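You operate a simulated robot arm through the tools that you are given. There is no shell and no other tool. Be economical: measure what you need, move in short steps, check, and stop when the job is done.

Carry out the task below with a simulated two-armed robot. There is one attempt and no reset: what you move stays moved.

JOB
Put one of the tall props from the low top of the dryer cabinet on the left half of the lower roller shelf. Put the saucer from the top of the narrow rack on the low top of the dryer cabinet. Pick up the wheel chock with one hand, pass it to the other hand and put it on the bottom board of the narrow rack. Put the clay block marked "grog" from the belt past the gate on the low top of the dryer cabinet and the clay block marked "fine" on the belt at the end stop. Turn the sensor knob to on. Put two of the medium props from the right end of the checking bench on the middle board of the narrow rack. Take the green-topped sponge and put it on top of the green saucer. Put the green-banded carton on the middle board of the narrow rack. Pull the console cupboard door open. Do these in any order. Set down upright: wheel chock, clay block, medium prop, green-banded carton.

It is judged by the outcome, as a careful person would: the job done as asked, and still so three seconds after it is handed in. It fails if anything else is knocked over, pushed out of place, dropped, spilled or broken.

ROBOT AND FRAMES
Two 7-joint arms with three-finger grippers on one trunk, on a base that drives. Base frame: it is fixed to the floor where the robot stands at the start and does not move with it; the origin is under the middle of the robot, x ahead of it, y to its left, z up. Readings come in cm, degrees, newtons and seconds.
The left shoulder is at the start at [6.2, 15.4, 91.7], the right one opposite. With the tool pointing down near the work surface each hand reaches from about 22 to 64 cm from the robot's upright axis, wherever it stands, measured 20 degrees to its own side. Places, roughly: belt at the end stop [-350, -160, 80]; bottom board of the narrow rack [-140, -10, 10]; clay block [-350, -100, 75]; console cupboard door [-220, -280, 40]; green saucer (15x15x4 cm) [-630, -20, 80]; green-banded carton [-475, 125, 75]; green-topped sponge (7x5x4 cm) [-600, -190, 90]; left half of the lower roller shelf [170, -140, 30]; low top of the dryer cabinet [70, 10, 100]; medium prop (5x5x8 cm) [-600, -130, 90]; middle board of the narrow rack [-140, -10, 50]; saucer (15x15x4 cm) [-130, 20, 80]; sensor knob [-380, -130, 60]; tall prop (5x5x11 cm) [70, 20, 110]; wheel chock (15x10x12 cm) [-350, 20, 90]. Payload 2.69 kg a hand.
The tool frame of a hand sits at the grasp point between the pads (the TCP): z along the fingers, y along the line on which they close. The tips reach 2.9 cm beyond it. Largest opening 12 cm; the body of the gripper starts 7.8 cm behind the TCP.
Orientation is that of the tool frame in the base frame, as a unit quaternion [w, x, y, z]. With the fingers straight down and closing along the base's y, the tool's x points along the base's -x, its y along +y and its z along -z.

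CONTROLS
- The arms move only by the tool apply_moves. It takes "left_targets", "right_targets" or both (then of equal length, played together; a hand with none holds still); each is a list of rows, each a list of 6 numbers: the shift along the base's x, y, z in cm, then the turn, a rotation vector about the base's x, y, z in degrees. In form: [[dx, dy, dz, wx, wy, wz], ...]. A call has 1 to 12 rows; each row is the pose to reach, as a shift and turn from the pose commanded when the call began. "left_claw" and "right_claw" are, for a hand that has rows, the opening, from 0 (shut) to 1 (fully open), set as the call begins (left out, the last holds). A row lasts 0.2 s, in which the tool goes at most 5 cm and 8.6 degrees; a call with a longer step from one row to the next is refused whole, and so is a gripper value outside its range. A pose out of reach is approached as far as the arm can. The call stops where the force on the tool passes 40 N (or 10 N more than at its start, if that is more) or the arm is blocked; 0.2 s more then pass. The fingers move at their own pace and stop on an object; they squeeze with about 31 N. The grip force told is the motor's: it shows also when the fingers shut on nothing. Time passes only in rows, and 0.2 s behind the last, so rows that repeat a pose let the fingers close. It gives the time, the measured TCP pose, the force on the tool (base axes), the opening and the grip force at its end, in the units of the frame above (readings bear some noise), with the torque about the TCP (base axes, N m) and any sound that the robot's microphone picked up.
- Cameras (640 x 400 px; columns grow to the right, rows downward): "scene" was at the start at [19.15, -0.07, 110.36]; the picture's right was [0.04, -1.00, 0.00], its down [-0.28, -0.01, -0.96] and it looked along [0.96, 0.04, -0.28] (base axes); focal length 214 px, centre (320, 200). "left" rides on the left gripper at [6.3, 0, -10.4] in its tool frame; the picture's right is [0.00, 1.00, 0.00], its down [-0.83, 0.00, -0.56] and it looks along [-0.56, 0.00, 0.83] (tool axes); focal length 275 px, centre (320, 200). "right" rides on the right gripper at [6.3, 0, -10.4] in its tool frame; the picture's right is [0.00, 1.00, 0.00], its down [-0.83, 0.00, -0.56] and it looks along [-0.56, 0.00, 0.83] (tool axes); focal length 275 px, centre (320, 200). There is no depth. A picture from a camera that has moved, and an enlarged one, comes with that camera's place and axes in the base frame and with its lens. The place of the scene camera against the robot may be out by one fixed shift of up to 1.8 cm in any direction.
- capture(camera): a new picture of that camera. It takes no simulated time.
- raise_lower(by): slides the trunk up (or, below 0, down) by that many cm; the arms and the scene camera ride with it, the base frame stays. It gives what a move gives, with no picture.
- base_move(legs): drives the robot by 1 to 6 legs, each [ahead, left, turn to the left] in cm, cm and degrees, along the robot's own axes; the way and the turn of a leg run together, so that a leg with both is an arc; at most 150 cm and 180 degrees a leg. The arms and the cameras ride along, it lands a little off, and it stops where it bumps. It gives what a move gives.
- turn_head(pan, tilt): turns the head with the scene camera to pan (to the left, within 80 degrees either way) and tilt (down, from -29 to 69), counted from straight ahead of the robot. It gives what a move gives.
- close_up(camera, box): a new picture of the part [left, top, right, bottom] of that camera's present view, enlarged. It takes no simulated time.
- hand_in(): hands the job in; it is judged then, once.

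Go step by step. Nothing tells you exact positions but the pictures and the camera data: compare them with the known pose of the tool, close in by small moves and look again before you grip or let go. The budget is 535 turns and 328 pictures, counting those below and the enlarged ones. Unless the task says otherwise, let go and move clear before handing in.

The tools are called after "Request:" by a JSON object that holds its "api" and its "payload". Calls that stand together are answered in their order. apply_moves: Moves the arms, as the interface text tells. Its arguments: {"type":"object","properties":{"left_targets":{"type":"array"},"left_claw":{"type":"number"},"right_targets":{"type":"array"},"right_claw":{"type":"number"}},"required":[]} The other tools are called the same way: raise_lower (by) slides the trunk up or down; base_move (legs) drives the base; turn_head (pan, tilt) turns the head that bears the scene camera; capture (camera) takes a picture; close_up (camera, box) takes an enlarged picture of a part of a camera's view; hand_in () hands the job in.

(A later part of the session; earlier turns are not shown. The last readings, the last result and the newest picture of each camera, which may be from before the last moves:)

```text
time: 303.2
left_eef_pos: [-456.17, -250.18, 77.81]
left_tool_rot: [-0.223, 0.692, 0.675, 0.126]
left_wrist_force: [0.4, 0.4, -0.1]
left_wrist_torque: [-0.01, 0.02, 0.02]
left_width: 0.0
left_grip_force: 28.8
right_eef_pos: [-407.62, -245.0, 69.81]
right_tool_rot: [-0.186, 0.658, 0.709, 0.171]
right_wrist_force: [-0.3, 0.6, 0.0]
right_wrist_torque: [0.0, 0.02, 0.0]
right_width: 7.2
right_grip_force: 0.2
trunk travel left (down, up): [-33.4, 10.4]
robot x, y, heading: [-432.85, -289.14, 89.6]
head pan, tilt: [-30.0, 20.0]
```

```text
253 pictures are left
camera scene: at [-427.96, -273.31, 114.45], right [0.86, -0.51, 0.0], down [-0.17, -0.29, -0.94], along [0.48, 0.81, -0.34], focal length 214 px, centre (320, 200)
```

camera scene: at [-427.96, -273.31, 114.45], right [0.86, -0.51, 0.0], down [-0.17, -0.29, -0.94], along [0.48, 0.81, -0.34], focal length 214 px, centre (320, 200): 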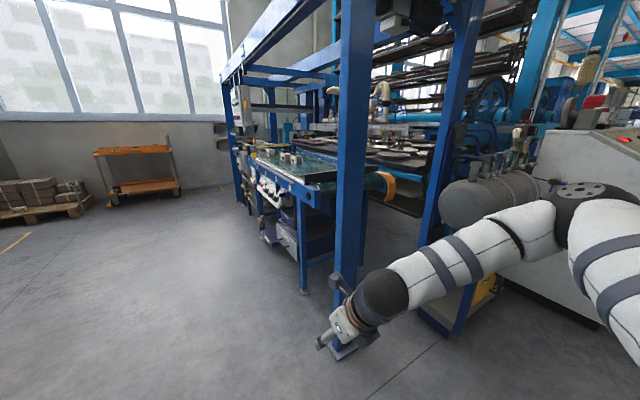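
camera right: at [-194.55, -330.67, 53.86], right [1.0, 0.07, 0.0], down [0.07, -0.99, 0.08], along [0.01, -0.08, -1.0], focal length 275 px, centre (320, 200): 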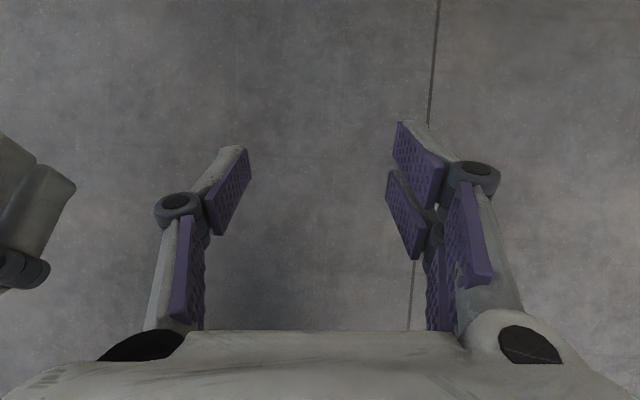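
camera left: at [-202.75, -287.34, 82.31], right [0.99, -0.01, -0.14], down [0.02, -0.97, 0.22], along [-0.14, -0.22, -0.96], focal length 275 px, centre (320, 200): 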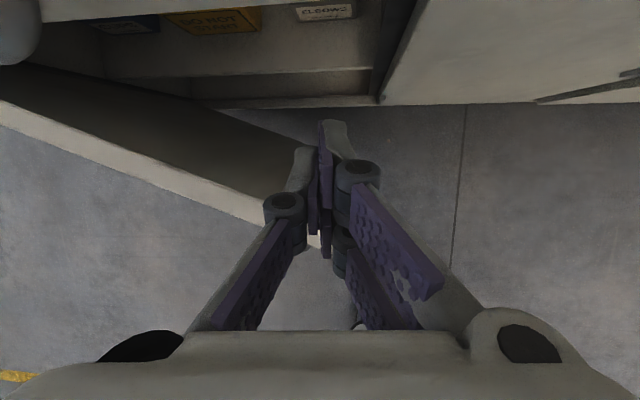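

The belt with its control panel is visible on this side. I zoom in.

Request:
{"api": "close_up", "payload": {"camera": "scene", "box": [220, 110, 420, 260]}}

Request:
{"api": "base_move", "payload": {"legs": [[90, 10, 0]]}}

Request:
{"api": "turn_head", "payload": {"pan": -60, "tilt": 20}}

Request:
{"api": "capture", "payload": {"camera": "scene"}}

```text
2.67 times, centred on (320, 185) of scene
camera zoom: at [-427.96, -273.31, 114.45], right [0.86, -0.51, 0.0], down [-0.17, -0.29, -0.94], along [0.48, 0.81, -0.34], focal length 572 px, centre (320, 240)
```

zoom: 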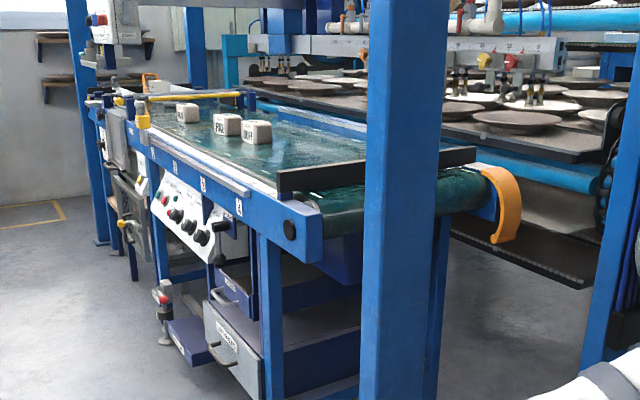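

```text
time: 308.0
left_eef_pos: [-465.27, -159.34, 77.83]
left_tool_rot: [-0.222, 0.693, 0.674, 0.127]
left_wrist_force: [0.4, 0.9, -0.5]
left_wrist_torque: [0.0, -0.02, 0.01]
left_width: 0.01
left_grip_force: 28.8
right_eef_pos: [-416.55, -154.3, 69.87]
right_tool_rot: [-0.186, 0.658, 0.709, 0.172]
right_wrist_force: [0.8, -0.1, -0.3]
right_wrist_torque: [0.01, 0.05, -0.02]
right_width: 7.23
right_grip_force: 0.0
trunk travel left (down, up): [-33.4, 10.4]
robot x, y, heading: [-442.09, -198.13, 89.2]
head pan, tilt: [-30.0, 20.0]
```

```text
time: 308.9
left_eef_pos: [-465.2, -159.26, 77.98]
left_tool_rot: [-0.222, 0.693, 0.674, 0.127]
left_wrist_force: [-0.3, -0.1, 0.3]
left_wrist_torque: [0.01, 0.0, -0.02]
left_width: 0.0
left_grip_force: 28.4
right_eef_pos: [-416.51, -154.4, 69.86]
right_tool_rot: [-0.185, 0.659, 0.708, 0.172]
right_wrist_force: [0.4, 0.0, -0.5]
right_wrist_torque: [0.01, 0.0, -0.01]
right_width: 7.19
right_grip_force: 0.0
trunk travel left (down, up): [-33.4, 10.4]
robot x, y, heading: [-441.59, -198.48, 89.6]
head pan, tilt: [-60.0, 20.0]
```

```text
251 pictures are left
camera scene: at [-433.59, -185.95, 114.45], right [0.49, -0.87, 0.0], down [-0.3, -0.17, -0.94], along [0.82, 0.46, -0.34], focal length 214 px, centre (320, 200)
```

scene: 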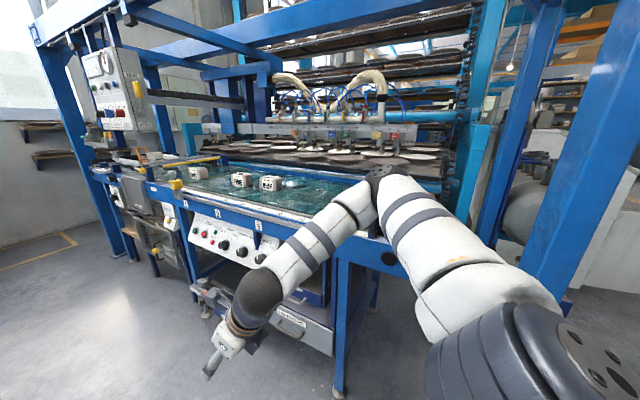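

Several clay blocks are on the belt. I zoom to read the labels and the knob panel.

Request:
{"api": "close_up", "payload": {"camera": "scene", "box": [150, 140, 350, 240]}}

Request:
{"api": "close_up", "payload": {"camera": "scene", "box": [180, 200, 300, 280]}}

```text
3.20 times, centred on (250, 190) of scene
camera zoom: at [-433.59, -185.95, 114.45], right [0.49, -0.87, 0.0], down [-0.3, -0.17, -0.94], along [0.82, 0.46, -0.34], focal length 686 px, centre (544, 232)
```

zoom: 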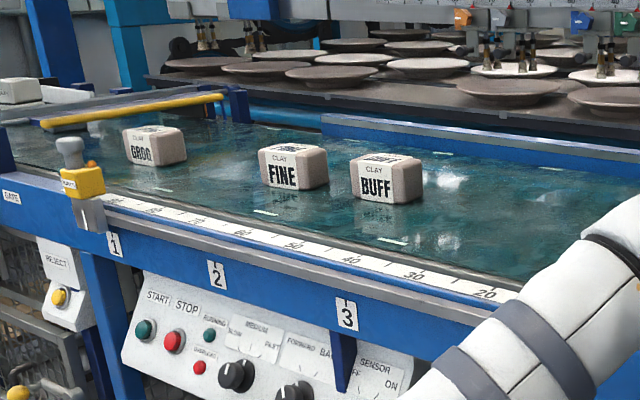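

```text
5.00 times, centred on (240, 240) of scene
camera zoom: at [-433.59, -185.95, 114.45], right [0.49, -0.87, 0.0], down [-0.3, -0.17, -0.94], along [0.82, 0.46, -0.34], focal length 1072 px, centre (720, 0)
```

zoom: 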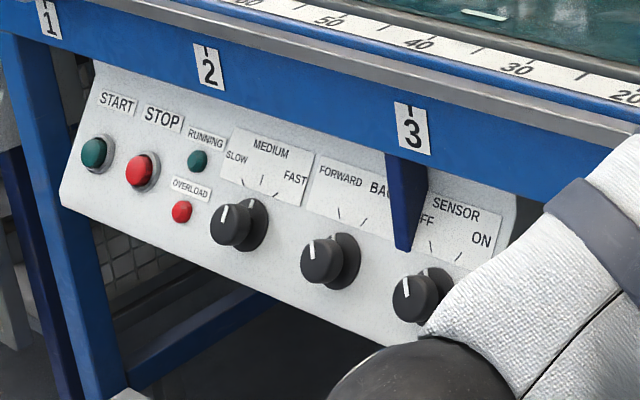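

The blocks from gate to end are GROG, FINE, BUFF. I raise the hands, then face the belt squarely.

Request:
{"api": "raise_lower", "payload": {"by": 10}}

Request:
{"api": "apply_moves", "payload": {"left_targets": [[0, 0, 4, 0, 0, 0], [0, 0, 8, 0, 0, 0], [0, 0, 12, 0, 0, 0], [0, 0, 16, 0, 0, 0]], "right_targets": [[0, 0, 4.5, 0, 0, 0], [0, 0, 9, 0, 0, 0], [0, 0, 13.5, 0, 0, 0], [0, 0, 18, 0, 0, 0]], "left_claw": 1, "right_claw": 1}}

Request:
{"api": "base_move", "payload": {"legs": [[75, 5, 0], [0, 0, -89.6]]}}

Request:
{"api": "turn_head", "payload": {"pan": 0, "tilt": 35}}

Request:
{"api": "capture", "payload": {"camera": "scene"}}

```text
time: 310.3
left_eef_pos: [-465.17, -159.35, 87.78]
left_tool_rot: [-0.222, 0.693, 0.674, 0.126]
left_wrist_force: [-0.5, 0.0, -0.9]
left_wrist_torque: [-0.01, 0.01, 0.0]
left_width: 0.0
left_grip_force: 28.6
right_eef_pos: [-416.41, -154.42, 79.73]
right_tool_rot: [-0.184, 0.659, 0.709, 0.17]
right_wrist_force: [-0.3, 0.0, 0.0]
right_wrist_torque: [0.0, -0.03, -0.03]
right_width: 7.2
right_grip_force: 0.1
trunk travel left (down, up): [-43.4, 0.4]
robot x, y, heading: [-441.76, -198.2, 89.3]
head pan, tilt: [-60.0, 20.0]
```

```text
time: 311.3
left_eef_pos: [-465.09, -159.44, 103.96]
left_tool_rot: [-0.224, 0.693, 0.674, 0.128]
left_wrist_force: [0.2, -0.6, -0.1]
left_wrist_torque: [0.02, 0.02, -0.01]
left_width: 12.01
left_grip_force: 0.0
right_eef_pos: [-416.94, -154.28, 97.82]
right_tool_rot: [-0.187, 0.658, 0.709, 0.172]
right_wrist_force: [0.3, -0.5, -0.3]
right_wrist_torque: [0.02, -0.01, 0.0]
right_width: 12.0
right_grip_force: 0.0
trunk travel left (down, up): [-43.4, 0.4]
robot x, y, heading: [-442.1, -198.11, 89.4]
head pan, tilt: [-60.0, 20.0]
```

```text
time: 319.2
left_eef_pos: [-406.78, -103.18, 103.95]
left_tool_rot: [-0.066, 0.966, -0.025, 0.247]
left_wrist_force: [-0.3, -0.1, -0.7]
left_wrist_torque: [-0.02, 0.0, -0.01]
left_width: 11.99
left_grip_force: 0.0
right_eef_pos: [-402.88, -151.54, 97.77]
right_tool_rot: [-0.007, 0.967, 0.023, 0.252]
right_wrist_force: [-0.1, 0.0, -0.1]
right_wrist_torque: [0.02, -0.02, -0.01]
right_width: 12.02
right_grip_force: 0.1
trunk travel left (down, up): [-43.4, 0.4]
robot x, y, heading: [-446.54, -125.51, -1.9]
head pan, tilt: [-60.0, 20.0]
```

```text
time: 320.5
left_eef_pos: [-406.83, -103.11, 103.88]
left_tool_rot: [-0.064, 0.967, -0.027, 0.247]
left_wrist_force: [1.0, 0.3, 0.2]
left_wrist_torque: [0.0, -0.04, 0.02]
left_width: 12.0
left_grip_force: 0.0
right_eef_pos: [-402.87, -151.68, 97.74]
right_tool_rot: [-0.007, 0.967, 0.022, 0.253]
right_wrist_force: [-0.4, 0.4, -0.3]
right_wrist_torque: [-0.01, 0.0, 0.0]
right_width: 11.99
right_grip_force: 0.1
trunk travel left (down, up): [-43.4, 0.4]
robot x, y, heading: [-446.3, -125.15, -2.1]
head pan, tilt: [0.0, 35.0]
```

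```text
248 pictures are left
camera scene: at [-436.83, -126.08, 123.59], right [-0.04, -1.0, 0.0], down [-0.57, 0.02, -0.82], along [0.82, -0.03, -0.57], focal length 214 px, centre (320, 200)
```

scene: 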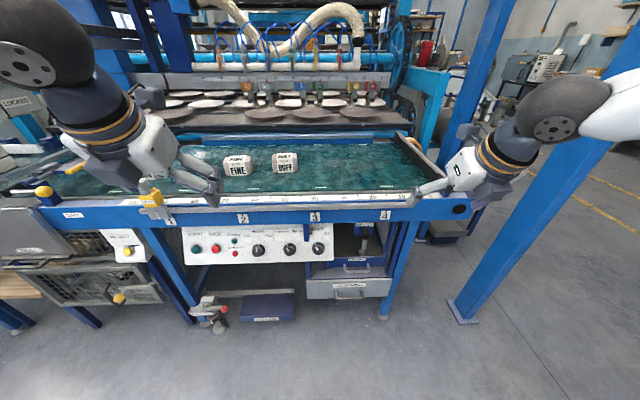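

Now I see the belt, the blocks, the end stop at the right and the knob panel. I move closer and look from the wrist cameras.

Request:
{"api": "base_move", "payload": {"legs": [[30, 0, 2]]}}

Request:
{"api": "capture", "payload": {"camera": "left"}}

Request:
{"api": "capture", "payload": {"camera": "right"}}

Request:
{"api": "capture", "payload": {"camera": "scene"}}

```text
time: 322.5
left_eef_pos: [-378.75, -102.63, 103.94]
left_tool_rot: [-0.068, 0.966, -0.012, 0.247]
left_wrist_force: [0.8, 0.1, -0.9]
left_wrist_torque: [0.01, 0.05, 0.03]
left_width: 11.99
left_grip_force: 0.0
right_eef_pos: [-373.3, -150.91, 97.72]
right_tool_rot: [-0.011, 0.967, 0.036, 0.252]
right_wrist_force: [-0.1, -0.9, 0.2]
right_wrist_torque: [-0.01, 0.02, -0.01]
right_width: 12.01
right_grip_force: 0.1
trunk travel left (down, up): [-43.4, 0.4]
robot x, y, heading: [-417.67, -125.84, -0.3]
head pan, tilt: [0.0, 35.0]
```

```text
247 pictures are left
camera left: at [-378.11, -104.25, 115.94], right [0.01, -0.99, -0.14], down [-1.0, -0.02, 0.09], along [-0.09, 0.14, -0.99], focal length 275 px, centre (320, 200)
```

left: 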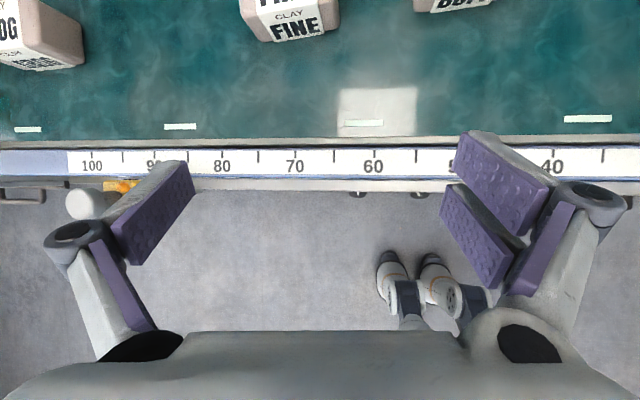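

```text
246 pictures are left
camera right: at [-373.07, -150.84, 109.9], right [0.08, -1.0, 0.0], down [-0.99, -0.08, 0.08], along [-0.08, -0.01, -1.0], focal length 275 px, centre (320, 200)
```

right: 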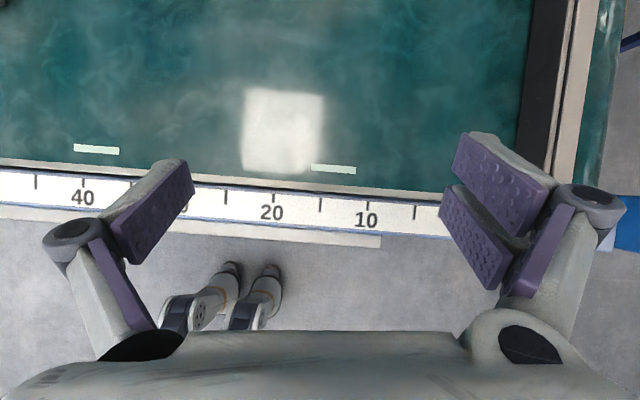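

```text
245 pictures are left
camera scene: at [-408.03, -126.47, 123.58], right [-0.01, -1.0, 0.0], down [-0.57, 0.0, -0.82], along [0.82, -0.01, -0.57], focal length 214 px, centre (320, 200)
```

scene: 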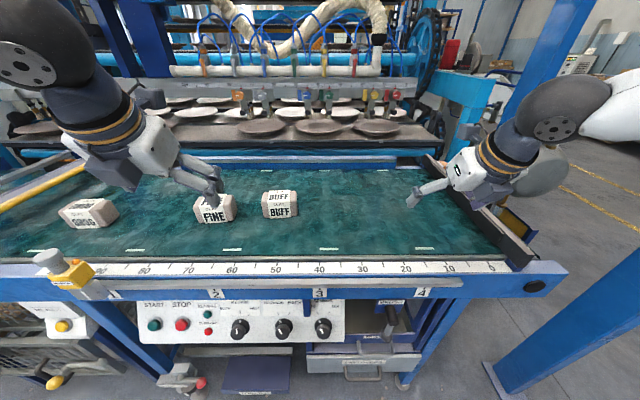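

The ruler gives the belt height as about z=80; FINE stands near (-356, -95), BUFF near (-351, -114), and the stop near y≈-170. I do the sensor knob first: back off and lower the trunk.

Request:
{"api": "base_move", "payload": {"legs": [[-30, 5, 0]]}}

Request:
{"api": "raise_lower", "payload": {"by": -25}}

Request:
{"api": "apply_moves", "payload": {"right_targets": [[0, 4, 0, 0, -8, 0], [0, 8, 0, 0, -16, 0], [0, 12, -2, 0, -24, 0], [0, 15, -4, 0, -32, 0], [0, 17, -5, 0, -40, 0], [0, 19, -5, 0, -48, 0], [0, 19, -5, 0, -54, 0]]}}

Request:
{"api": "capture", "payload": {"camera": "right"}}

Request:
{"api": "capture", "payload": {"camera": "scene"}}

```text
time: 324.6
left_eef_pos: [-409.04, -97.64, 103.96]
left_tool_rot: [-0.067, 0.966, -0.016, 0.248]
left_wrist_force: [-0.1, 1.0, 1.0]
left_wrist_torque: [-0.01, -0.08, -0.05]
left_width: 11.97
left_grip_force: 0.2
right_eef_pos: [-404.27, -145.85, 97.75]
right_tool_rot: [-0.009, 0.967, 0.033, 0.253]
right_wrist_force: [-0.4, 0.4, 0.0]
right_wrist_torque: [0.05, 0.01, 0.0]
right_width: 11.98
right_grip_force: 0.0
trunk travel left (down, up): [-43.4, 0.4]
robot x, y, heading: [-447.98, -120.62, -1.1]
head pan, tilt: [0.0, 35.0]
```

```text
time: 327.1
left_eef_pos: [-409.15, -97.59, 78.97]
left_tool_rot: [-0.067, 0.966, -0.016, 0.248]
left_wrist_force: [-0.2, 0.2, 0.3]
left_wrist_torque: [0.0, -0.01, 0.0]
left_width: 12.01
left_grip_force: 0.1
right_eef_pos: [-404.27, -145.8, 72.77]
right_tool_rot: [-0.009, 0.967, 0.032, 0.253]
right_wrist_force: [-0.1, 0.3, 0.6]
right_wrist_torque: [0.03, 0.01, -0.01]
right_width: 12.0
right_grip_force: 0.1
trunk travel left (down, up): [-18.4, 25.4]
robot x, y, heading: [-448.31, -120.38, -0.8]
head pan, tilt: [0.0, 35.0]
```

```text
time: 328.7
left_eef_pos: [-409.08, -97.45, 78.88]
left_tool_rot: [-0.067, 0.966, -0.016, 0.248]
left_wrist_force: [-0.3, 0.7, 0.4]
left_wrist_torque: [0.01, 0.03, 0.02]
left_width: 12.01
left_grip_force: 0.1
right_eef_pos: [-404.24, -126.9, 67.65]
right_tool_rot: [0.007, 0.746, 0.034, 0.665]
right_wrist_force: [0.1, -0.2, -0.6]
right_wrist_torque: [0.02, -0.01, -0.01]
right_width: 12.02
right_grip_force: 0.1
right hand out of reach, approached as far as the arm can: row 2, 3, 4, 5
trunk travel left (down, up): [-18.4, 25.4]
robot x, y, heading: [-448.09, -120.07, -1.0]
head pan, tilt: [0.0, 35.0]
```

```text
244 pictures are left
camera right: at [-413.92, -126.73, 75.16], right [0.04, -1.0, 0.06], down [-0.65, -0.07, -0.76], along [0.76, -0.01, -0.65], focal length 275 px, centre (320, 200)
```

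right: 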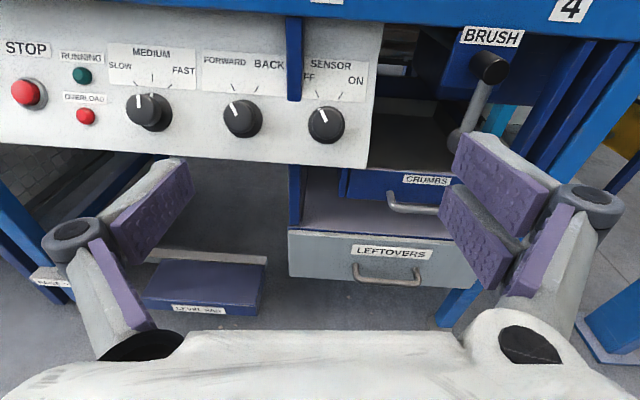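

```text
243 pictures are left
camera scene: at [-426.99, -121.27, 96.8], right [-0.02, -1.0, 0.0], down [-0.57, 0.01, -0.82], along [0.82, -0.01, -0.57], focal length 214 px, centre (320, 200)
```

scene: 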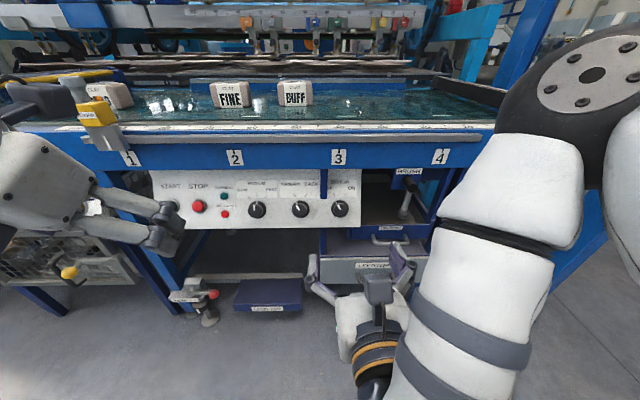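

The knob is near (-373, -127, 56), pointing to OFF. I zoom to see the pointer and tick angles.

Request:
{"api": "close_up", "payload": {"camera": "right", "box": [260, 40, 400, 160]}}

```text
3.33 times, centred on (330, 100) of right
camera zoom: at [-413.92, -126.73, 75.16], right [0.04, -1.0, 0.06], down [-0.65, -0.07, -0.76], along [0.76, -0.01, -0.65], focal length 918 px, centre (287, 533)
```

zoom: 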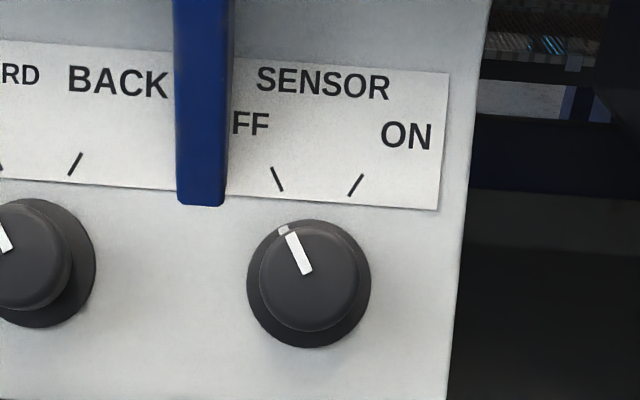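

The knob must turn about 60 degrees clockwise, and a blue bracket sits at its upper left, so the left hand suits better. I shift the base right and set the left hand pitched 40 degrees in front of the knob.

Request:
{"api": "base_move", "payload": {"legs": [[0, -27, 1]]}}

Request:
{"api": "apply_moves", "payload": {"left_targets": [[3, 0, -1.5, -1.5, -4, -0.3], [6, -0.5, -3, -3, -8, -0.6], [9, -1, -4.5, -4.5, -12, -0.9], [12, -1.5, -6, -6, -16, -1.2], [15, -2, -7.5, -7.8, -21.2, -1.6], [18, -3, -9, -7.8, -21.2, -1.6], [18, -3, -9, -7.8, -21.2, -1.6]], "left_claw": 0.75}}

Request:
{"api": "capture", "payload": {"camera": "left"}}

```text
time: 331.4
left_eef_pos: [-409.6, -124.0, 78.86]
left_tool_rot: [-0.069, 0.967, -0.009, 0.246]
left_wrist_force: [-0.2, -0.3, 0.2]
left_wrist_torque: [-0.02, 0.0, -0.01]
left_width: 12.0
left_grip_force: 0.0
right_eef_pos: [-404.39, -153.27, 67.69]
right_tool_rot: [0.0, 0.746, 0.039, 0.665]
right_wrist_force: [0.3, 0.8, 0.1]
right_wrist_torque: [-0.01, 0.02, -0.01]
right_width: 11.99
right_grip_force: 0.0
trunk travel left (down, up): [-18.4, 25.4]
robot x, y, heading: [-448.76, -147.92, -0.1]
head pan, tilt: [0.0, 35.0]
```

```text
time: 333.0
left_eef_pos: [-391.62, -127.2, 70.11]
left_tool_rot: [-0.001, 0.907, 0.008, 0.421]
left_wrist_force: [-0.9, -0.5, -0.6]
left_wrist_torque: [0.01, 0.03, -0.02]
left_width: 8.98
left_grip_force: 0.1
right_eef_pos: [-404.38, -153.25, 67.66]
right_tool_rot: [0.001, 0.746, 0.039, 0.664]
right_wrist_force: [-0.7, 0.3, 0.8]
right_wrist_torque: [0.0, 0.01, 0.01]
right_width: 11.98
right_grip_force: 0.0
trunk travel left (down, up): [-18.4, 25.4]
robot x, y, heading: [-448.58, -147.09, 0.1]
head pan, tilt: [0.0, 35.0]
```

```text
241 pictures are left
camera left: at [-395.59, -127.12, 81.56], right [0.01, -1.0, 0.0], down [-0.96, -0.01, -0.28], along [0.28, 0.0, -0.96], focal length 275 px, centre (320, 200)
```

left: 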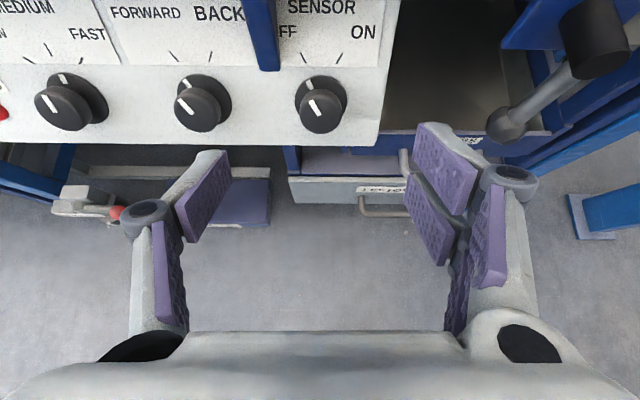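

Two wrist views fix the knob: base at (-378.4, -127.3, 58.4), front at (-380.7, 60.1), axis tilted up about 36 degrees. I move the open fingers over it.

Request:
{"api": "apply_moves", "payload": {"left_targets": [[0.7, -0.1, -1.5, 0, 0, 0], [3.5, -0.1, -3.9, 0, 0, 0], [6.5, -0.1, -6.4, 0, 0, 0], [8.7, -0.1, -8.2, 0, 0, 0], [10.7, -0.1, -9.9, 0, 0, 0], [10.7, -0.1, -9.9, 0, 0, 0]]}}

Request:
{"api": "capture", "payload": {"camera": "left"}}

```text
time: 334.4
left_eef_pos: [-381.84, -127.21, 60.82]
left_tool_rot: [0.001, 0.906, 0.008, 0.424]
left_wrist_force: [-70.2, 10.1, 33.3]
left_wrist_torque: [0.45, -0.76, 0.56]
left_width: 8.39
left_grip_force: 43.9
right_eef_pos: [-404.99, -153.13, 68.05]
right_tool_rot: [0.0, 0.744, 0.04, 0.667]
right_wrist_force: [-0.7, -0.3, 1.0]
right_wrist_torque: [0.01, 0.03, 0.01]
right_width: 11.99
right_grip_force: 0.1
trunk travel left (down, up): [-18.4, 25.4]
robot x, y, heading: [-448.69, -147.89, 0.1]
head pan, tilt: [0.0, 35.0]
stopped in row 6 (left hand): the force on the tool passed its limit at 47 N (the readings are from after the stop); the commanded pose is now the measured one
```

```text
240 pictures are left
camera left: at [-385.78, -126.96, 72.27], right [0.01, -1.0, 0.0], down [-0.96, -0.01, -0.28], along [0.28, 0.0, -0.96], focal length 275 px, centre (320, 200)
```

left: 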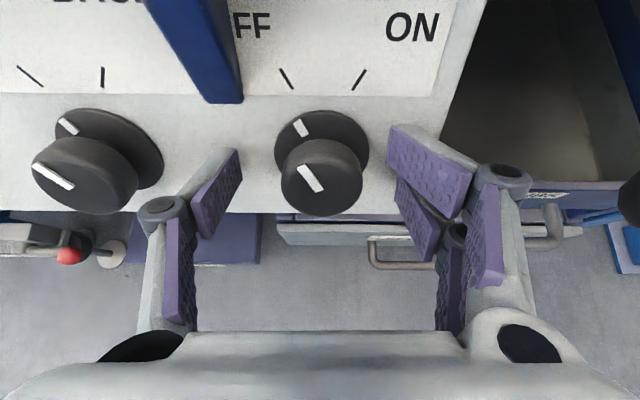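

The fingertips press the panel; I back off about 1 cm and close on the knob.

Request:
{"api": "apply_moves", "payload": {"left_targets": [[-0.8, 0, 0.7, 0, 0, 0], [-0.8, 0, 0.7, 0, 0, 0]]}}

Request:
{"api": "apply_moves", "payload": {"left_targets": [[0, 0, 0, 0, 0, 0], [0, 0, 0, 0, 0, 0], [0, 0, 0, 0, 0, 0], [0, 0, 0, 0, 0, 0]], "left_claw": 0}}

Request:
{"api": "capture", "payload": {"camera": "left"}}

```text
time: 335.0
left_eef_pos: [-381.86, -127.17, 60.91]
left_tool_rot: [0.002, 0.907, 0.005, 0.421]
left_wrist_force: [-0.7, 1.9, 0.7]
left_wrist_torque: [-0.07, -0.04, -0.04]
left_width: 9.18
left_grip_force: 0.1
right_eef_pos: [-404.38, -153.29, 67.6]
right_tool_rot: [0.002, 0.747, 0.039, 0.664]
right_wrist_force: [0.2, 0.7, 0.9]
right_wrist_torque: [-0.02, 0.02, 0.02]
right_width: 12.01
right_grip_force: 0.0
trunk travel left (down, up): [-18.4, 25.4]
robot x, y, heading: [-448.37, -147.73, -0.1]
head pan, tilt: [0.0, 35.0]
```

```text
time: 335.4
left_eef_pos: [-382.38, -128.06, 61.39]
left_tool_rot: [0.01, 0.906, -0.003, 0.424]
left_wrist_force: [-33.2, 9.1, 19.1]
left_wrist_torque: [0.37, -0.5, -1.01]
left_width: 5.53
left_grip_force: 31.3
right_eef_pos: [-404.79, -153.21, 67.89]
right_tool_rot: [0.001, 0.745, 0.04, 0.666]
right_wrist_force: [0.7, 0.3, -0.1]
right_wrist_torque: [0.04, -0.03, -0.01]
right_width: 11.97
right_grip_force: 0.1
trunk travel left (down, up): [-18.4, 25.4]
robot x, y, heading: [-448.54, -147.42, 0.1]
head pan, tilt: [0.0, 35.0]
stopped in row 2 (left hand): the force on the tool passed its limit at 46 N (the readings are from after the stop); the commanded pose is now the measured one
```

```text
239 pictures are left
camera left: at [-386.33, -127.74, 72.81], right [-0.02, -1.0, 0.01], down [-0.96, 0.01, -0.28], along [0.28, -0.01, -0.96], focal length 275 px, centre (320, 200)
```

left: 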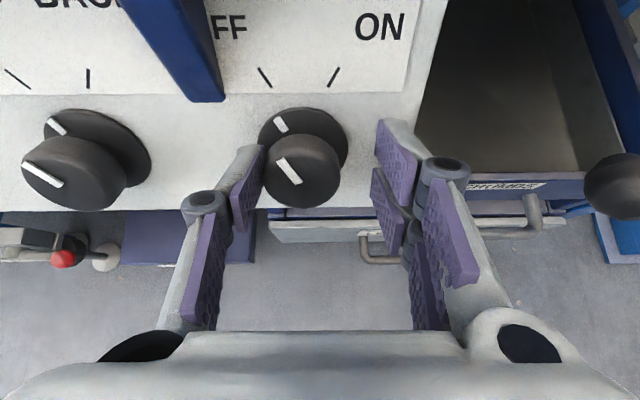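

The left finger touched first and the tips extend as they close. I reopen a little, re-centre, back off slightly and close again.

Request:
{"api": "apply_moves", "payload": {"left_targets": [[-0.8, 0.5, 0.7, 0, 0, 0], [-0.8, 0.9, 0.7, 0, 0, 0], [-0.8, 0.9, 0.7, 0, 0, 0]], "left_claw": 0.62}}

Request:
{"api": "apply_moves", "payload": {"left_targets": [[0, 0, 0, 0, 0, 0], [0, 0, 0, 0, 0, 0], [0, 0, 0, 0, 0, 0], [0, 0, 0, 0, 0, 0]], "left_claw": 0}}

Request:
{"api": "capture", "payload": {"camera": "left"}}

```text
time: 336.2
left_eef_pos: [-382.91, -127.22, 61.64]
left_tool_rot: [0.01, 0.907, -0.003, 0.421]
left_wrist_force: [0.1, -0.3, 0.3]
left_wrist_torque: [-0.02, 0.02, 0.01]
left_width: 7.43
left_grip_force: 0.1
right_eef_pos: [-404.48, -153.29, 67.7]
right_tool_rot: [0.002, 0.747, 0.039, 0.663]
right_wrist_force: [0.5, 0.1, 0.3]
right_wrist_torque: [0.0, -0.02, 0.01]
right_width: 12.02
right_grip_force: 0.0
trunk travel left (down, up): [-18.4, 25.4]
robot x, y, heading: [-448.46, -147.24, -0.1]
head pan, tilt: [0.0, 35.0]
```

```text
time: 337.2
left_eef_pos: [-382.94, -127.07, 61.66]
left_tool_rot: [0.008, 0.907, -0.002, 0.422]
left_wrist_force: [-0.3, 9.1, 3.0]
left_wrist_torque: [0.31, 0.14, 0.36]
left_width: 3.64
left_grip_force: 45.1
right_eef_pos: [-404.46, -153.32, 67.66]
right_tool_rot: [0.001, 0.746, 0.04, 0.664]
right_wrist_force: [-0.1, 0.0, 0.8]
right_wrist_torque: [0.0, -0.03, 0.02]
right_width: 12.01
right_grip_force: 0.0
trunk travel left (down, up): [-18.4, 25.4]
robot x, y, heading: [-448.53, -147.81, -0.0]
head pan, tilt: [0.0, 35.0]
```

```text
238 pictures are left
camera left: at [-386.78, -126.81, 73.19], right [-0.01, -1.0, 0.01], down [-0.96, 0.01, -0.28], along [0.28, -0.01, -0.96], focal length 275 px, centre (320, 200)
```

left: 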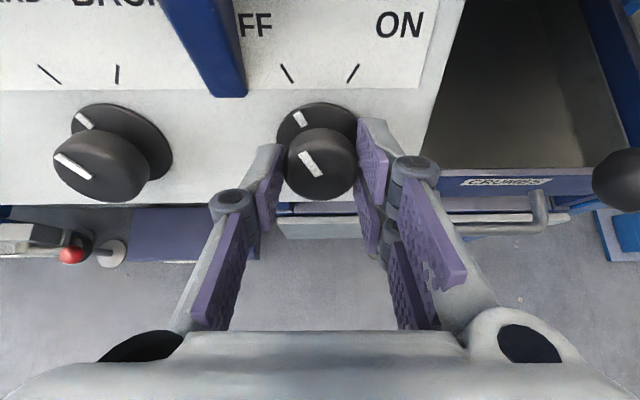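

The knob is gripped on its axis. I turn it 60 degrees clockwise.

Request:
{"api": "apply_moves", "payload": {"left_targets": [[0, 0, 0, 6.3, 0, -4.9], [0, 0, 0, 12.6, 0, -9.8], [0, 0, 0, 19, 0, -14.6], [0, 0, 0, 25.3, 0, -19.5], [0, 0, 0, 31.6, 0, -24.4], [0, 0, 0, 38, 0, -29.3], [0, 0, 0, 44.2, 0, -34.2], [0, 0, 0, 48, 0, -37], [0, 0, 0, 48, 0, -37]]}}

Request:
{"api": "capture", "payload": {"camera": "left"}}

```text
time: 339.2
left_eef_pos: [-382.92, -127.33, 61.57]
left_tool_rot: [-0.225, 0.785, -0.452, 0.359]
left_wrist_force: [-5.2, 9.2, 3.3]
left_wrist_torque: [0.21, 0.36, 0.29]
left_width: 3.67
left_grip_force: 44.4
right_eef_pos: [-404.5, -153.35, 67.81]
right_tool_rot: [0.003, 0.746, 0.038, 0.664]
right_wrist_force: [-0.2, 0.0, -0.8]
right_wrist_torque: [0.01, -0.03, -0.02]
right_width: 12.01
right_grip_force: 0.0
trunk travel left (down, up): [-18.4, 25.4]
robot x, y, heading: [-448.62, -147.67, -0.0]
head pan, tilt: [0.0, 35.0]
```

```text
237 pictures are left
camera left: at [-388.8, -132.98, 70.55], right [-0.55, -0.49, -0.68], down [-0.7, 0.71, 0.06], along [0.45, 0.51, -0.73], focal length 275 px, centre (320, 200)
```

left: 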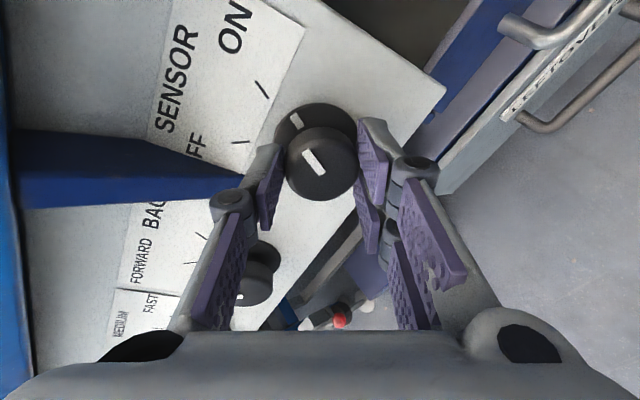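

The pointer appears aligned with ON. I release, back off straight and check.

Request:
{"api": "apply_moves", "payload": {"left_targets": [[0, 0, 0, 0, 0, 0], [0, 0, 0, 0, 0, 0], [-2.4, 0, 1.9, 0, 0, 0], [-5.5, 0, 4.4, 0, 0, 0], [-9, 0, 7.2, 0, 0, 0], [-12, 0, 9, 0, 0, 0]], "left_claw": 0.6}}

Request:
{"api": "apply_moves", "payload": {"left_targets": [[0, 0, 0, -6.3, 0, 4.9], [0, 0, 0, -12.6, 0, 9.8], [0, 0, 0, -19, 0, 14.6], [0, 0, 0, -25.3, 0, 19.5], [0, 0, 0, -31.6, 0, 24.4], [0, 0, 0, -38, 0, 29.3], [0, 0, 0, -44.2, 0, 34.2], [0, 0, 0, -48, 0, 37]]}}

Request:
{"api": "capture", "payload": {"camera": "left"}}

```text
time: 340.6
left_eef_pos: [-395.04, -127.32, 70.63]
left_tool_rot: [-0.225, 0.786, -0.451, 0.359]
left_wrist_force: [0.0, 0.0, 0.2]
left_wrist_torque: [0.01, -0.02, -0.02]
left_width: 7.21
left_grip_force: 0.1
right_eef_pos: [-404.42, -153.35, 67.67]
right_tool_rot: [0.001, 0.747, 0.039, 0.664]
right_wrist_force: [0.6, 1.3, -0.6]
right_wrist_torque: [0.02, -0.02, 0.0]
right_width: 12.01
right_grip_force: 0.0
trunk travel left (down, up): [-18.4, 25.4]
robot x, y, heading: [-448.42, -147.77, -0.1]
head pan, tilt: [0.0, 35.0]
```

```text
time: 342.4
left_eef_pos: [-394.76, -127.24, 70.62]
left_tool_rot: [0.01, 0.907, -0.003, 0.421]
left_wrist_force: [-0.1, -0.1, 0.4]
left_wrist_torque: [-0.01, 0.0, -0.02]
left_width: 7.17
left_grip_force: 0.2
right_eef_pos: [-404.51, -153.27, 67.7]
right_tool_rot: [0.002, 0.747, 0.039, 0.664]
right_wrist_force: [0.0, 0.7, 0.1]
right_wrist_torque: [-0.02, 0.01, 0.02]
right_width: 11.98
right_grip_force: 0.0
trunk travel left (down, up): [-18.4, 25.4]
robot x, y, heading: [-448.78, -147.66, -0.0]
head pan, tilt: [0.0, 35.0]
```

```text
236 pictures are left
camera left: at [-398.76, -126.92, 82.19], right [-0.02, -1.0, 0.01], down [-0.96, 0.01, -0.28], along [0.28, -0.02, -0.96], focal length 275 px, centre (320, 200)
```

left: 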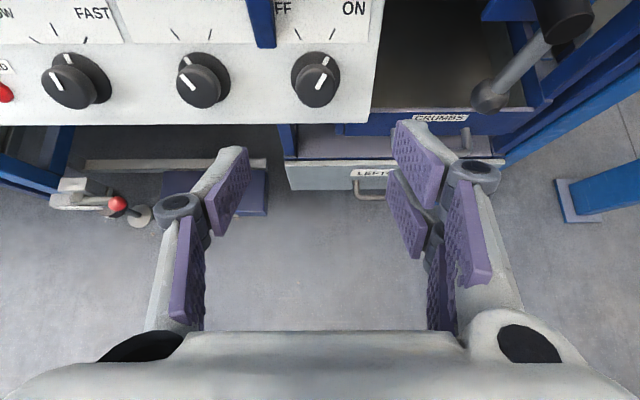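

The sensor knob points to ON. Next the blocks: I raise the trunk and turn both hands down with the fingers closing along x.

Request:
{"api": "raise_lower", "payload": {"by": 25}}

Request:
{"api": "apply_moves", "payload": {"left_targets": [[0, 2, 1, 0, 8, 0], [0, 4, 2, 0, 16, 0], [0, 6, 3, 0, 24, 0], [0, 8, 4, 0, 32, 0], [0, 10, 5, 0, 40, 0], [0, 10, 6, 0, 48, 0], [0, 10, 6, 0, 50, 0]], "right_targets": [[1, 0, 2, 0, 8, 0], [2, 0, 4, 0, 16, 0], [3, 0, 5, 0, 24, 0], [4, 0, 6, 0, 32, 0], [5, 0, 7, 0, 40, 0], [6, 0, 8, 0, 48, 0], [6, 0, 8, 0, 56, 0]], "left_claw": 1, "right_claw": 1}}

```text
time: 345.0
left_eef_pos: [-394.92, -127.28, 95.52]
left_tool_rot: [0.01, 0.908, -0.004, 0.42]
left_wrist_force: [-0.4, 0.3, 0.6]
left_wrist_torque: [-0.02, -0.01, 0.0]
left_width: 7.2
left_grip_force: 0.0
right_eef_pos: [-404.43, -153.18, 92.58]
right_tool_rot: [0.003, 0.748, 0.039, 0.663]
right_wrist_force: [0.3, -0.6, 0.1]
right_wrist_torque: [-0.01, -0.03, -0.03]
right_width: 11.97
right_grip_force: 0.0
trunk travel left (down, up): [-43.4, 0.4]
robot x, y, heading: [-448.67, -147.74, 0.1]
head pan, tilt: [0.0, 35.0]
```

```text
time: 346.6
left_eef_pos: [-395.29, -117.5, 101.43]
left_tool_rot: [0.01, 1.0, -0.001, -0.003]
left_wrist_force: [0.2, 0.3, 0.0]
left_wrist_torque: [0.02, -0.03, -0.01]
left_width: 12.01
left_grip_force: 0.1
left hand out of reach, approached as far as the arm can: row 7
right_eef_pos: [-398.54, -153.28, 100.78]
right_tool_rot: [-0.018, 0.971, 0.035, 0.235]
right_wrist_force: [-0.6, 0.5, -0.1]
right_wrist_torque: [-0.02, 0.01, -0.01]
right_width: 12.0
right_grip_force: 0.0
trunk travel left (down, up): [-43.4, 0.4]
robot x, y, heading: [-448.55, -147.55, -0.4]
head pan, tilt: [0.0, 35.0]
```

Request:
{"api": "apply_moves", "payload": {"left_targets": [[0, 0, 0, 0, 0, -8.4], [0, 0, 0, 0, 0, -16.8], [0, 0, 0, 0, 0, -25.2], [0, 0, 0, 0, 0, -33.6], [0, 0, 0, 0, 0, -42], [0, 0, 0, 0, 0, -50.4], [0, 0, 0, 0, 0, -58.8], [0, 0, 0, 0, 0, -67.2], [0, 0, 0, 0, 0, -75.6], [0, 0, 0, 0, 0, -84], [0, 0, 0, 0, 0, -89.5]], "right_targets": [[0, 0, 0, 0, 8, 0], [0, 0, 0, 0, 16, 0], [0, 0, 0, 0, 24, 0], [0, 0, 0, 0, 27, 0], [0, 0, 0, 0, 27, 0], [0, 0, 0, 0, 27, 0], [0, 0, 0, 0, 27, 0], [0, 0, 0, 0, 27, 0], [0, 0, 0, 0, 27, 0], [0, 0, 0, 0, 27, 0], [0, 0, 0, 0, 27, 0]]}}

Request:
{"api": "apply_moves", "payload": {"right_targets": [[0, 0, 0, 0, 0, 8.4], [0, 0, 0, 0, 0, 16.8], [0, 0, 0, 0, 0, 25.2], [0, 0, 0, 0, 0, 33.6], [0, 0, 0, 0, 0, 42], [0, 0, 0, 0, 0, 50.4], [0, 0, 0, 0, 0, 58.8], [0, 0, 0, 0, 0, 67.2], [0, 0, 0, 0, 0, 75.6], [0, 0, 0, 0, 0, 84], [0, 0, 0, 0, 0, 86]]}}

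Request:
{"api": "base_move", "payload": {"legs": [[0, 68, 0.3], [28, 0, 0]]}}

Request:
{"api": "capture", "payload": {"camera": "right"}}

Request:
{"api": "capture", "payload": {"camera": "scene"}}

```text
time: 349.0
left_eef_pos: [-395.27, -117.47, 101.6]
left_tool_rot: [0.006, 0.71, -0.704, -0.008]
left_wrist_force: [0.6, 0.0, 0.2]
left_wrist_torque: [0.04, 0.01, 0.01]
left_width: 12.01
left_grip_force: 0.2
right_eef_pos: [-398.53, -153.37, 100.84]
right_tool_rot: [-0.024, 0.999, 0.031, 0.003]
right_wrist_force: [0.6, 0.3, 0.5]
right_wrist_torque: [-0.02, -0.01, -0.02]
right_width: 11.98
right_grip_force: 0.0
trunk travel left (down, up): [-43.4, 0.4]
robot x, y, heading: [-448.39, -147.68, -0.2]
head pan, tilt: [0.0, 35.0]
```

```text
time: 351.4
left_eef_pos: [-395.28, -117.38, 101.66]
left_tool_rot: [0.006, 0.711, -0.703, -0.007]
left_wrist_force: [-0.3, -0.3, -0.2]
left_wrist_torque: [0.02, -0.02, -0.01]
left_width: 11.98
left_grip_force: 0.0
right_eef_pos: [-398.51, -153.34, 100.65]
right_tool_rot: [-0.019, 0.709, 0.705, -0.015]
right_wrist_force: [-0.4, -0.2, 0.0]
right_wrist_torque: [-0.01, 0.03, -0.01]
right_width: 11.99
right_grip_force: 0.1
trunk travel left (down, up): [-43.4, 0.4]
robot x, y, heading: [-448.46, -147.63, -0.1]
head pan, tilt: [0.0, 35.0]
```

```text
time: 357.6
left_eef_pos: [-389.36, -51.47, 102.07]
left_tool_rot: [0.014, 0.719, -0.695, -0.013]
left_wrist_force: [-29.7, -8.3, 7.4]
left_wrist_torque: [1.53, -5.06, 0.2]
left_width: 12.0
left_grip_force: 0.1
right_eef_pos: [-391.28, -87.3, 100.78]
right_tool_rot: [-0.02, 0.706, 0.708, -0.014]
right_wrist_force: [-0.5, 0.2, -0.6]
right_wrist_torque: [0.0, 0.0, 0.01]
right_width: 11.98
right_grip_force: 0.1
trunk travel left (down, up): [-43.4, 0.4]
robot x, y, heading: [-441.42, -82.06, 0.6]
head pan, tilt: [0.0, 35.0]
stopped in leg 2: the force on the tool passed its limit at 318 N (the readings are from after the stop); the commanded pose is now the measured one
```

```text
235 pictures are left
camera right: at [-391.02, -80.96, 111.13], right [1.0, 0.01, -0.05], down [0.03, -0.83, 0.55], along [-0.03, -0.55, -0.83], focal length 275 px, centre (320, 200)
```

right: 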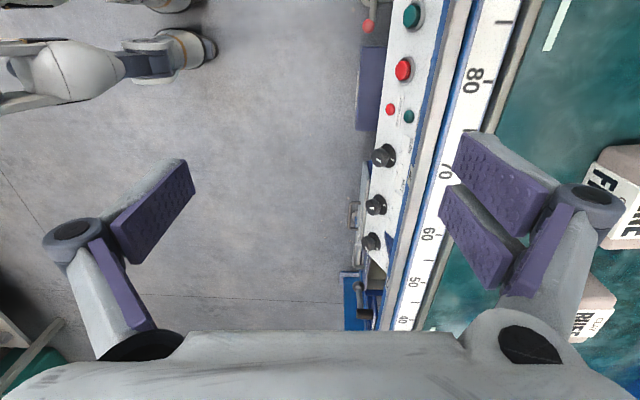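

```text
234 pictures are left
camera scene: at [-432.09, -82.63, 123.63], right [0.01, -1.0, 0.0], down [-0.57, -0.01, -0.82], along [0.82, 0.01, -0.57], focal length 214 px, centre (320, 200)
```

scene: 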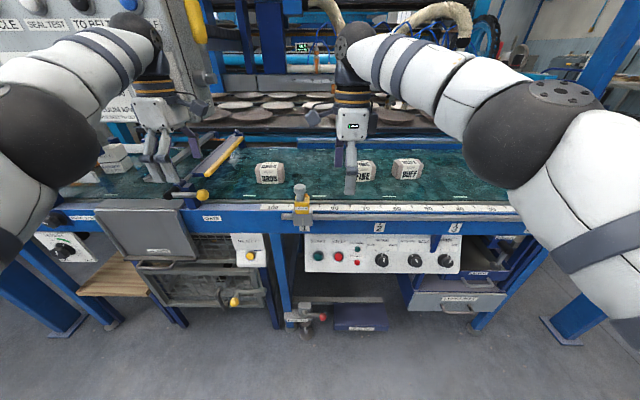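

The left hand struck something during the approach. I back off straight and look closely.

Request:
{"api": "base_move", "payload": {"legs": [[-12, 0, 0]]}}

Request:
{"api": "capture", "payload": {"camera": "scene"}}

Request:
{"api": "turn_head", "payload": {"pan": 30, "tilt": 15}}

Request:
{"api": "capture", "payload": {"camera": "scene"}}

```text
time: 358.9
left_eef_pos: [-400.8, -51.45, 101.54]
left_tool_rot: [0.017, 0.719, -0.695, -0.015]
left_wrist_force: [0.1, -0.9, -0.2]
left_wrist_torque: [0.01, -0.06, -0.02]
left_width: 12.0
left_grip_force: 0.2
right_eef_pos: [-402.8, -87.24, 100.44]
right_tool_rot: [-0.02, 0.706, 0.708, -0.016]
right_wrist_force: [-1.5, 0.4, 0.6]
right_wrist_torque: [-0.01, -0.01, 0.03]
right_width: 11.96
right_grip_force: 0.0
trunk travel left (down, up): [-43.4, 0.4]
robot x, y, heading: [-453.24, -82.54, 0.8]
head pan, tilt: [0.0, 35.0]
```

```text
233 pictures are left
camera scene: at [-443.5, -82.61, 123.59], right [0.01, -1.0, 0.0], down [-0.57, -0.01, -0.82], along [0.82, 0.01, -0.57], focal length 214 px, centre (320, 200)
```

scene: 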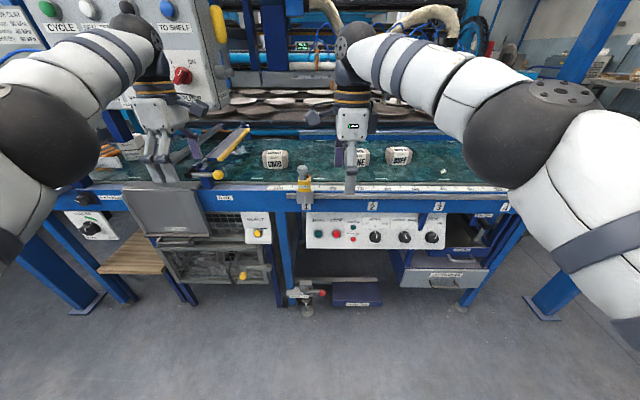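

```text
time: 359.8
left_eef_pos: [-400.62, -51.43, 101.51]
left_tool_rot: [0.017, 0.717, -0.696, -0.016]
left_wrist_force: [-0.2, -0.1, 0.5]
left_wrist_torque: [0.01, -0.02, 0.02]
left_width: 12.0
left_grip_force: 0.1
right_eef_pos: [-402.86, -87.32, 100.49]
right_tool_rot: [-0.02, 0.706, 0.707, -0.017]
right_wrist_force: [-0.7, 0.1, 0.6]
right_wrist_torque: [0.02, 0.02, 0.04]
right_width: 12.01
right_grip_force: 0.1
trunk travel left (down, up): [-43.4, 0.4]
robot x, y, heading: [-453.38, -82.3, 0.7]
head pan, tilt: [30.0, 15.0]
```

```text
232 pictures are left
camera scene: at [-444.2, -77.96, 126.78], right [0.51, -0.86, 0.0], down [-0.22, -0.13, -0.97], along [0.83, 0.49, -0.26], focal length 214 px, centre (320, 200)
```

scene: 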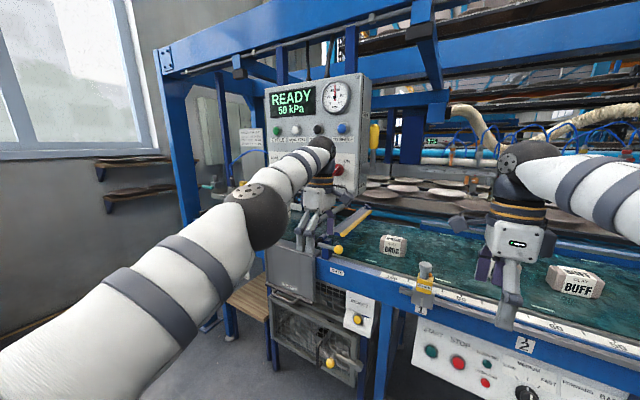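

The hand met the front of the control box hanging above the belt (it still shows READY). That box limits the left side, so I shift right and take FINE with the left hand.

Request:
{"api": "base_move", "payload": {"legs": [[0, -38, -0.7]]}}

Request:
{"api": "turn_head", "payload": {"pan": 0, "tilt": 35}}

Request:
{"api": "close_up", "payload": {"camera": "scene", "box": [60, 0, 360, 200]}}

```text
time: 363.3
left_eef_pos: [-400.12, -91.08, 101.43]
left_tool_rot: [0.017, 0.711, -0.703, -0.015]
left_wrist_force: [0.4, 0.5, 0.9]
left_wrist_torque: [0.04, 0.01, -0.01]
left_width: 12.01
left_grip_force: 0.0
right_eef_pos: [-402.86, -127.2, 100.58]
right_tool_rot: [-0.02, 0.714, 0.7, -0.016]
right_wrist_force: [0.2, 0.0, 0.2]
right_wrist_torque: [-0.01, 0.03, 0.01]
right_width: 12.02
right_grip_force: 0.0
trunk travel left (down, up): [-43.4, 0.4]
robot x, y, heading: [-452.98, -120.85, -0.6]
head pan, tilt: [30.0, 15.0]
```

```text
time: 364.3
left_eef_pos: [-400.08, -91.16, 101.7]
left_tool_rot: [0.017, 0.71, -0.704, -0.015]
left_wrist_force: [0.5, 0.2, 0.1]
left_wrist_torque: [0.0, 0.01, -0.01]
left_width: 12.0
left_grip_force: 0.1
right_eef_pos: [-403.01, -127.12, 100.44]
right_tool_rot: [-0.02, 0.713, 0.7, -0.016]
right_wrist_force: [0.4, 0.1, -0.1]
right_wrist_torque: [-0.02, -0.01, -0.05]
right_width: 12.0
right_grip_force: 0.2
trunk travel left (down, up): [-43.4, 0.4]
robot x, y, heading: [-453.21, -120.58, -0.4]
head pan, tilt: [0.0, 35.0]
```

```text
2.00 times, centred on (210, 100) of scene
camera zoom: at [-443.42, -121.35, 123.59], right [-0.01, -1.0, 0.0], down [-0.57, 0.01, -0.82], along [0.82, -0.01, -0.57], focal length 429 px, centre (540, 400)
```

zoom: 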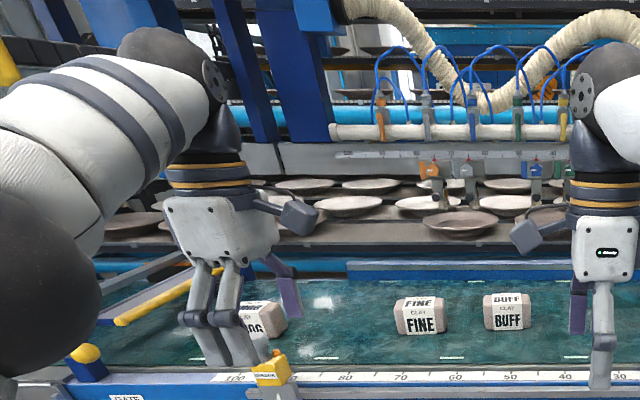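

Request:
{"api": "base_move", "payload": {"legs": [[42, 0, 0.4]]}}

Request:
{"api": "capture", "payload": {"camera": "left"}}

Request:
{"api": "capture", "payload": {"camera": "scene"}}

```text
time: 366.9
left_eef_pos: [-357.04, -91.82, 101.59]
left_tool_rot: [0.017, 0.709, -0.705, -0.015]
left_wrist_force: [-0.2, -0.1, 0.7]
left_wrist_torque: [0.02, 0.03, 0.01]
left_width: 12.0
left_grip_force: 0.0
right_eef_pos: [-359.96, -127.6, 100.45]
right_tool_rot: [-0.021, 0.715, 0.698, -0.016]
right_wrist_force: [-0.7, 0.2, 0.9]
right_wrist_torque: [0.01, -0.01, -0.01]
right_width: 12.0
right_grip_force: 0.1
trunk travel left (down, up): [-43.4, 0.4]
robot x, y, heading: [-410.28, -121.43, -0.6]
head pan, tilt: [0.0, 35.0]
```

```text
230 pictures are left
camera left: at [-356.61, -98.02, 111.98], right [-1.0, 0.0, 0.04], down [0.02, 0.83, 0.55], along [-0.04, 0.55, -0.83], focal length 275 px, centre (320, 200)
```

left: 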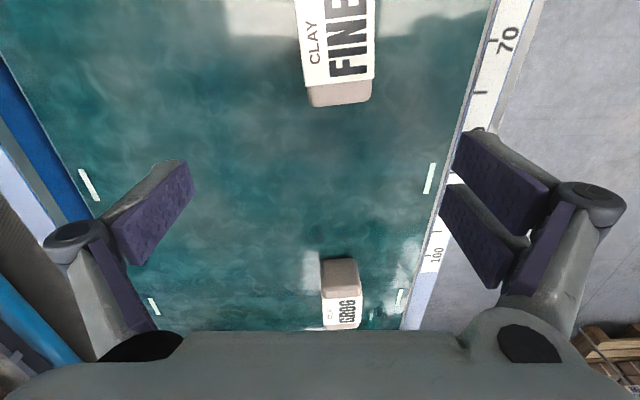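

```text
229 pictures are left
camera scene: at [-400.55, -121.91, 123.58], right [-0.01, -1.0, 0.0], down [-0.57, 0.01, -0.82], along [0.82, -0.01, -0.57], focal length 214 px, centre (320, 200)
```

scene: 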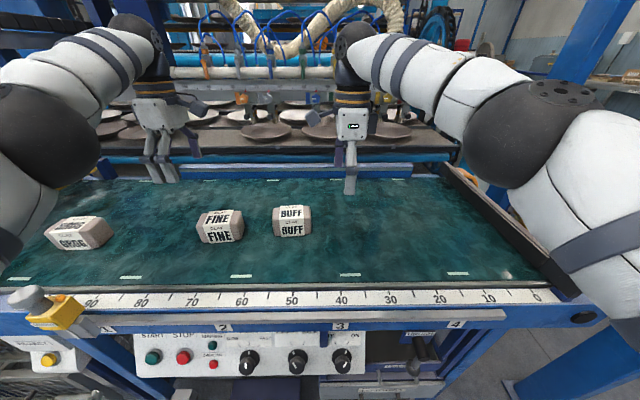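

FINE is about 6 cm deep along x, so gripping along x suits. I position the left hand above it.

Request:
{"api": "apply_moves", "payload": {"left_targets": [[-0.8, -2.5, -1, 0, 0, 0], [-1.5, -4.7, -3, 0, 0, 0], [-1.5, -4.7, -5.5, 0, 0, 0], [-1.5, -4.7, -5.5, 0, 0, 0]]}}

Request:
{"api": "capture", "payload": {"camera": "left"}}

```text
time: 367.9
left_eef_pos: [-355.68, -96.63, 96.62]
left_tool_rot: [0.017, 0.709, -0.704, -0.015]
left_wrist_force: [0.0, -0.4, -0.3]
left_wrist_torque: [0.02, 0.01, 0.04]
left_width: 12.0
left_grip_force: 0.1
left hand out of reach, approached as far as the arm can: row 1, 2, 3, 4
right_eef_pos: [-360.13, -127.68, 100.46]
right_tool_rot: [-0.019, 0.714, 0.699, -0.015]
right_wrist_force: [0.1, 0.9, 0.4]
right_wrist_torque: [0.0, -0.03, 0.02]
right_width: 12.0
right_grip_force: 0.1
trunk travel left (down, up): [-43.4, 0.4]
robot x, y, heading: [-410.1, -121.56, -1.0]
head pan, tilt: [0.0, 35.0]
```

```text
228 pictures are left
camera left: at [-355.15, -102.76, 107.07], right [-1.0, 0.0, 0.05], down [0.02, 0.83, 0.55], along [-0.04, 0.55, -0.83], focal length 275 px, centre (320, 200)
```

left: 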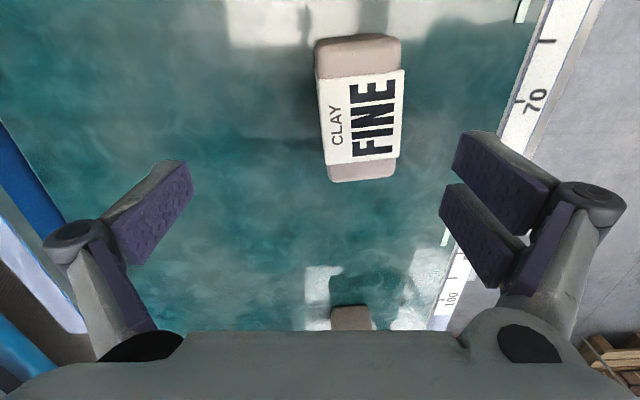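

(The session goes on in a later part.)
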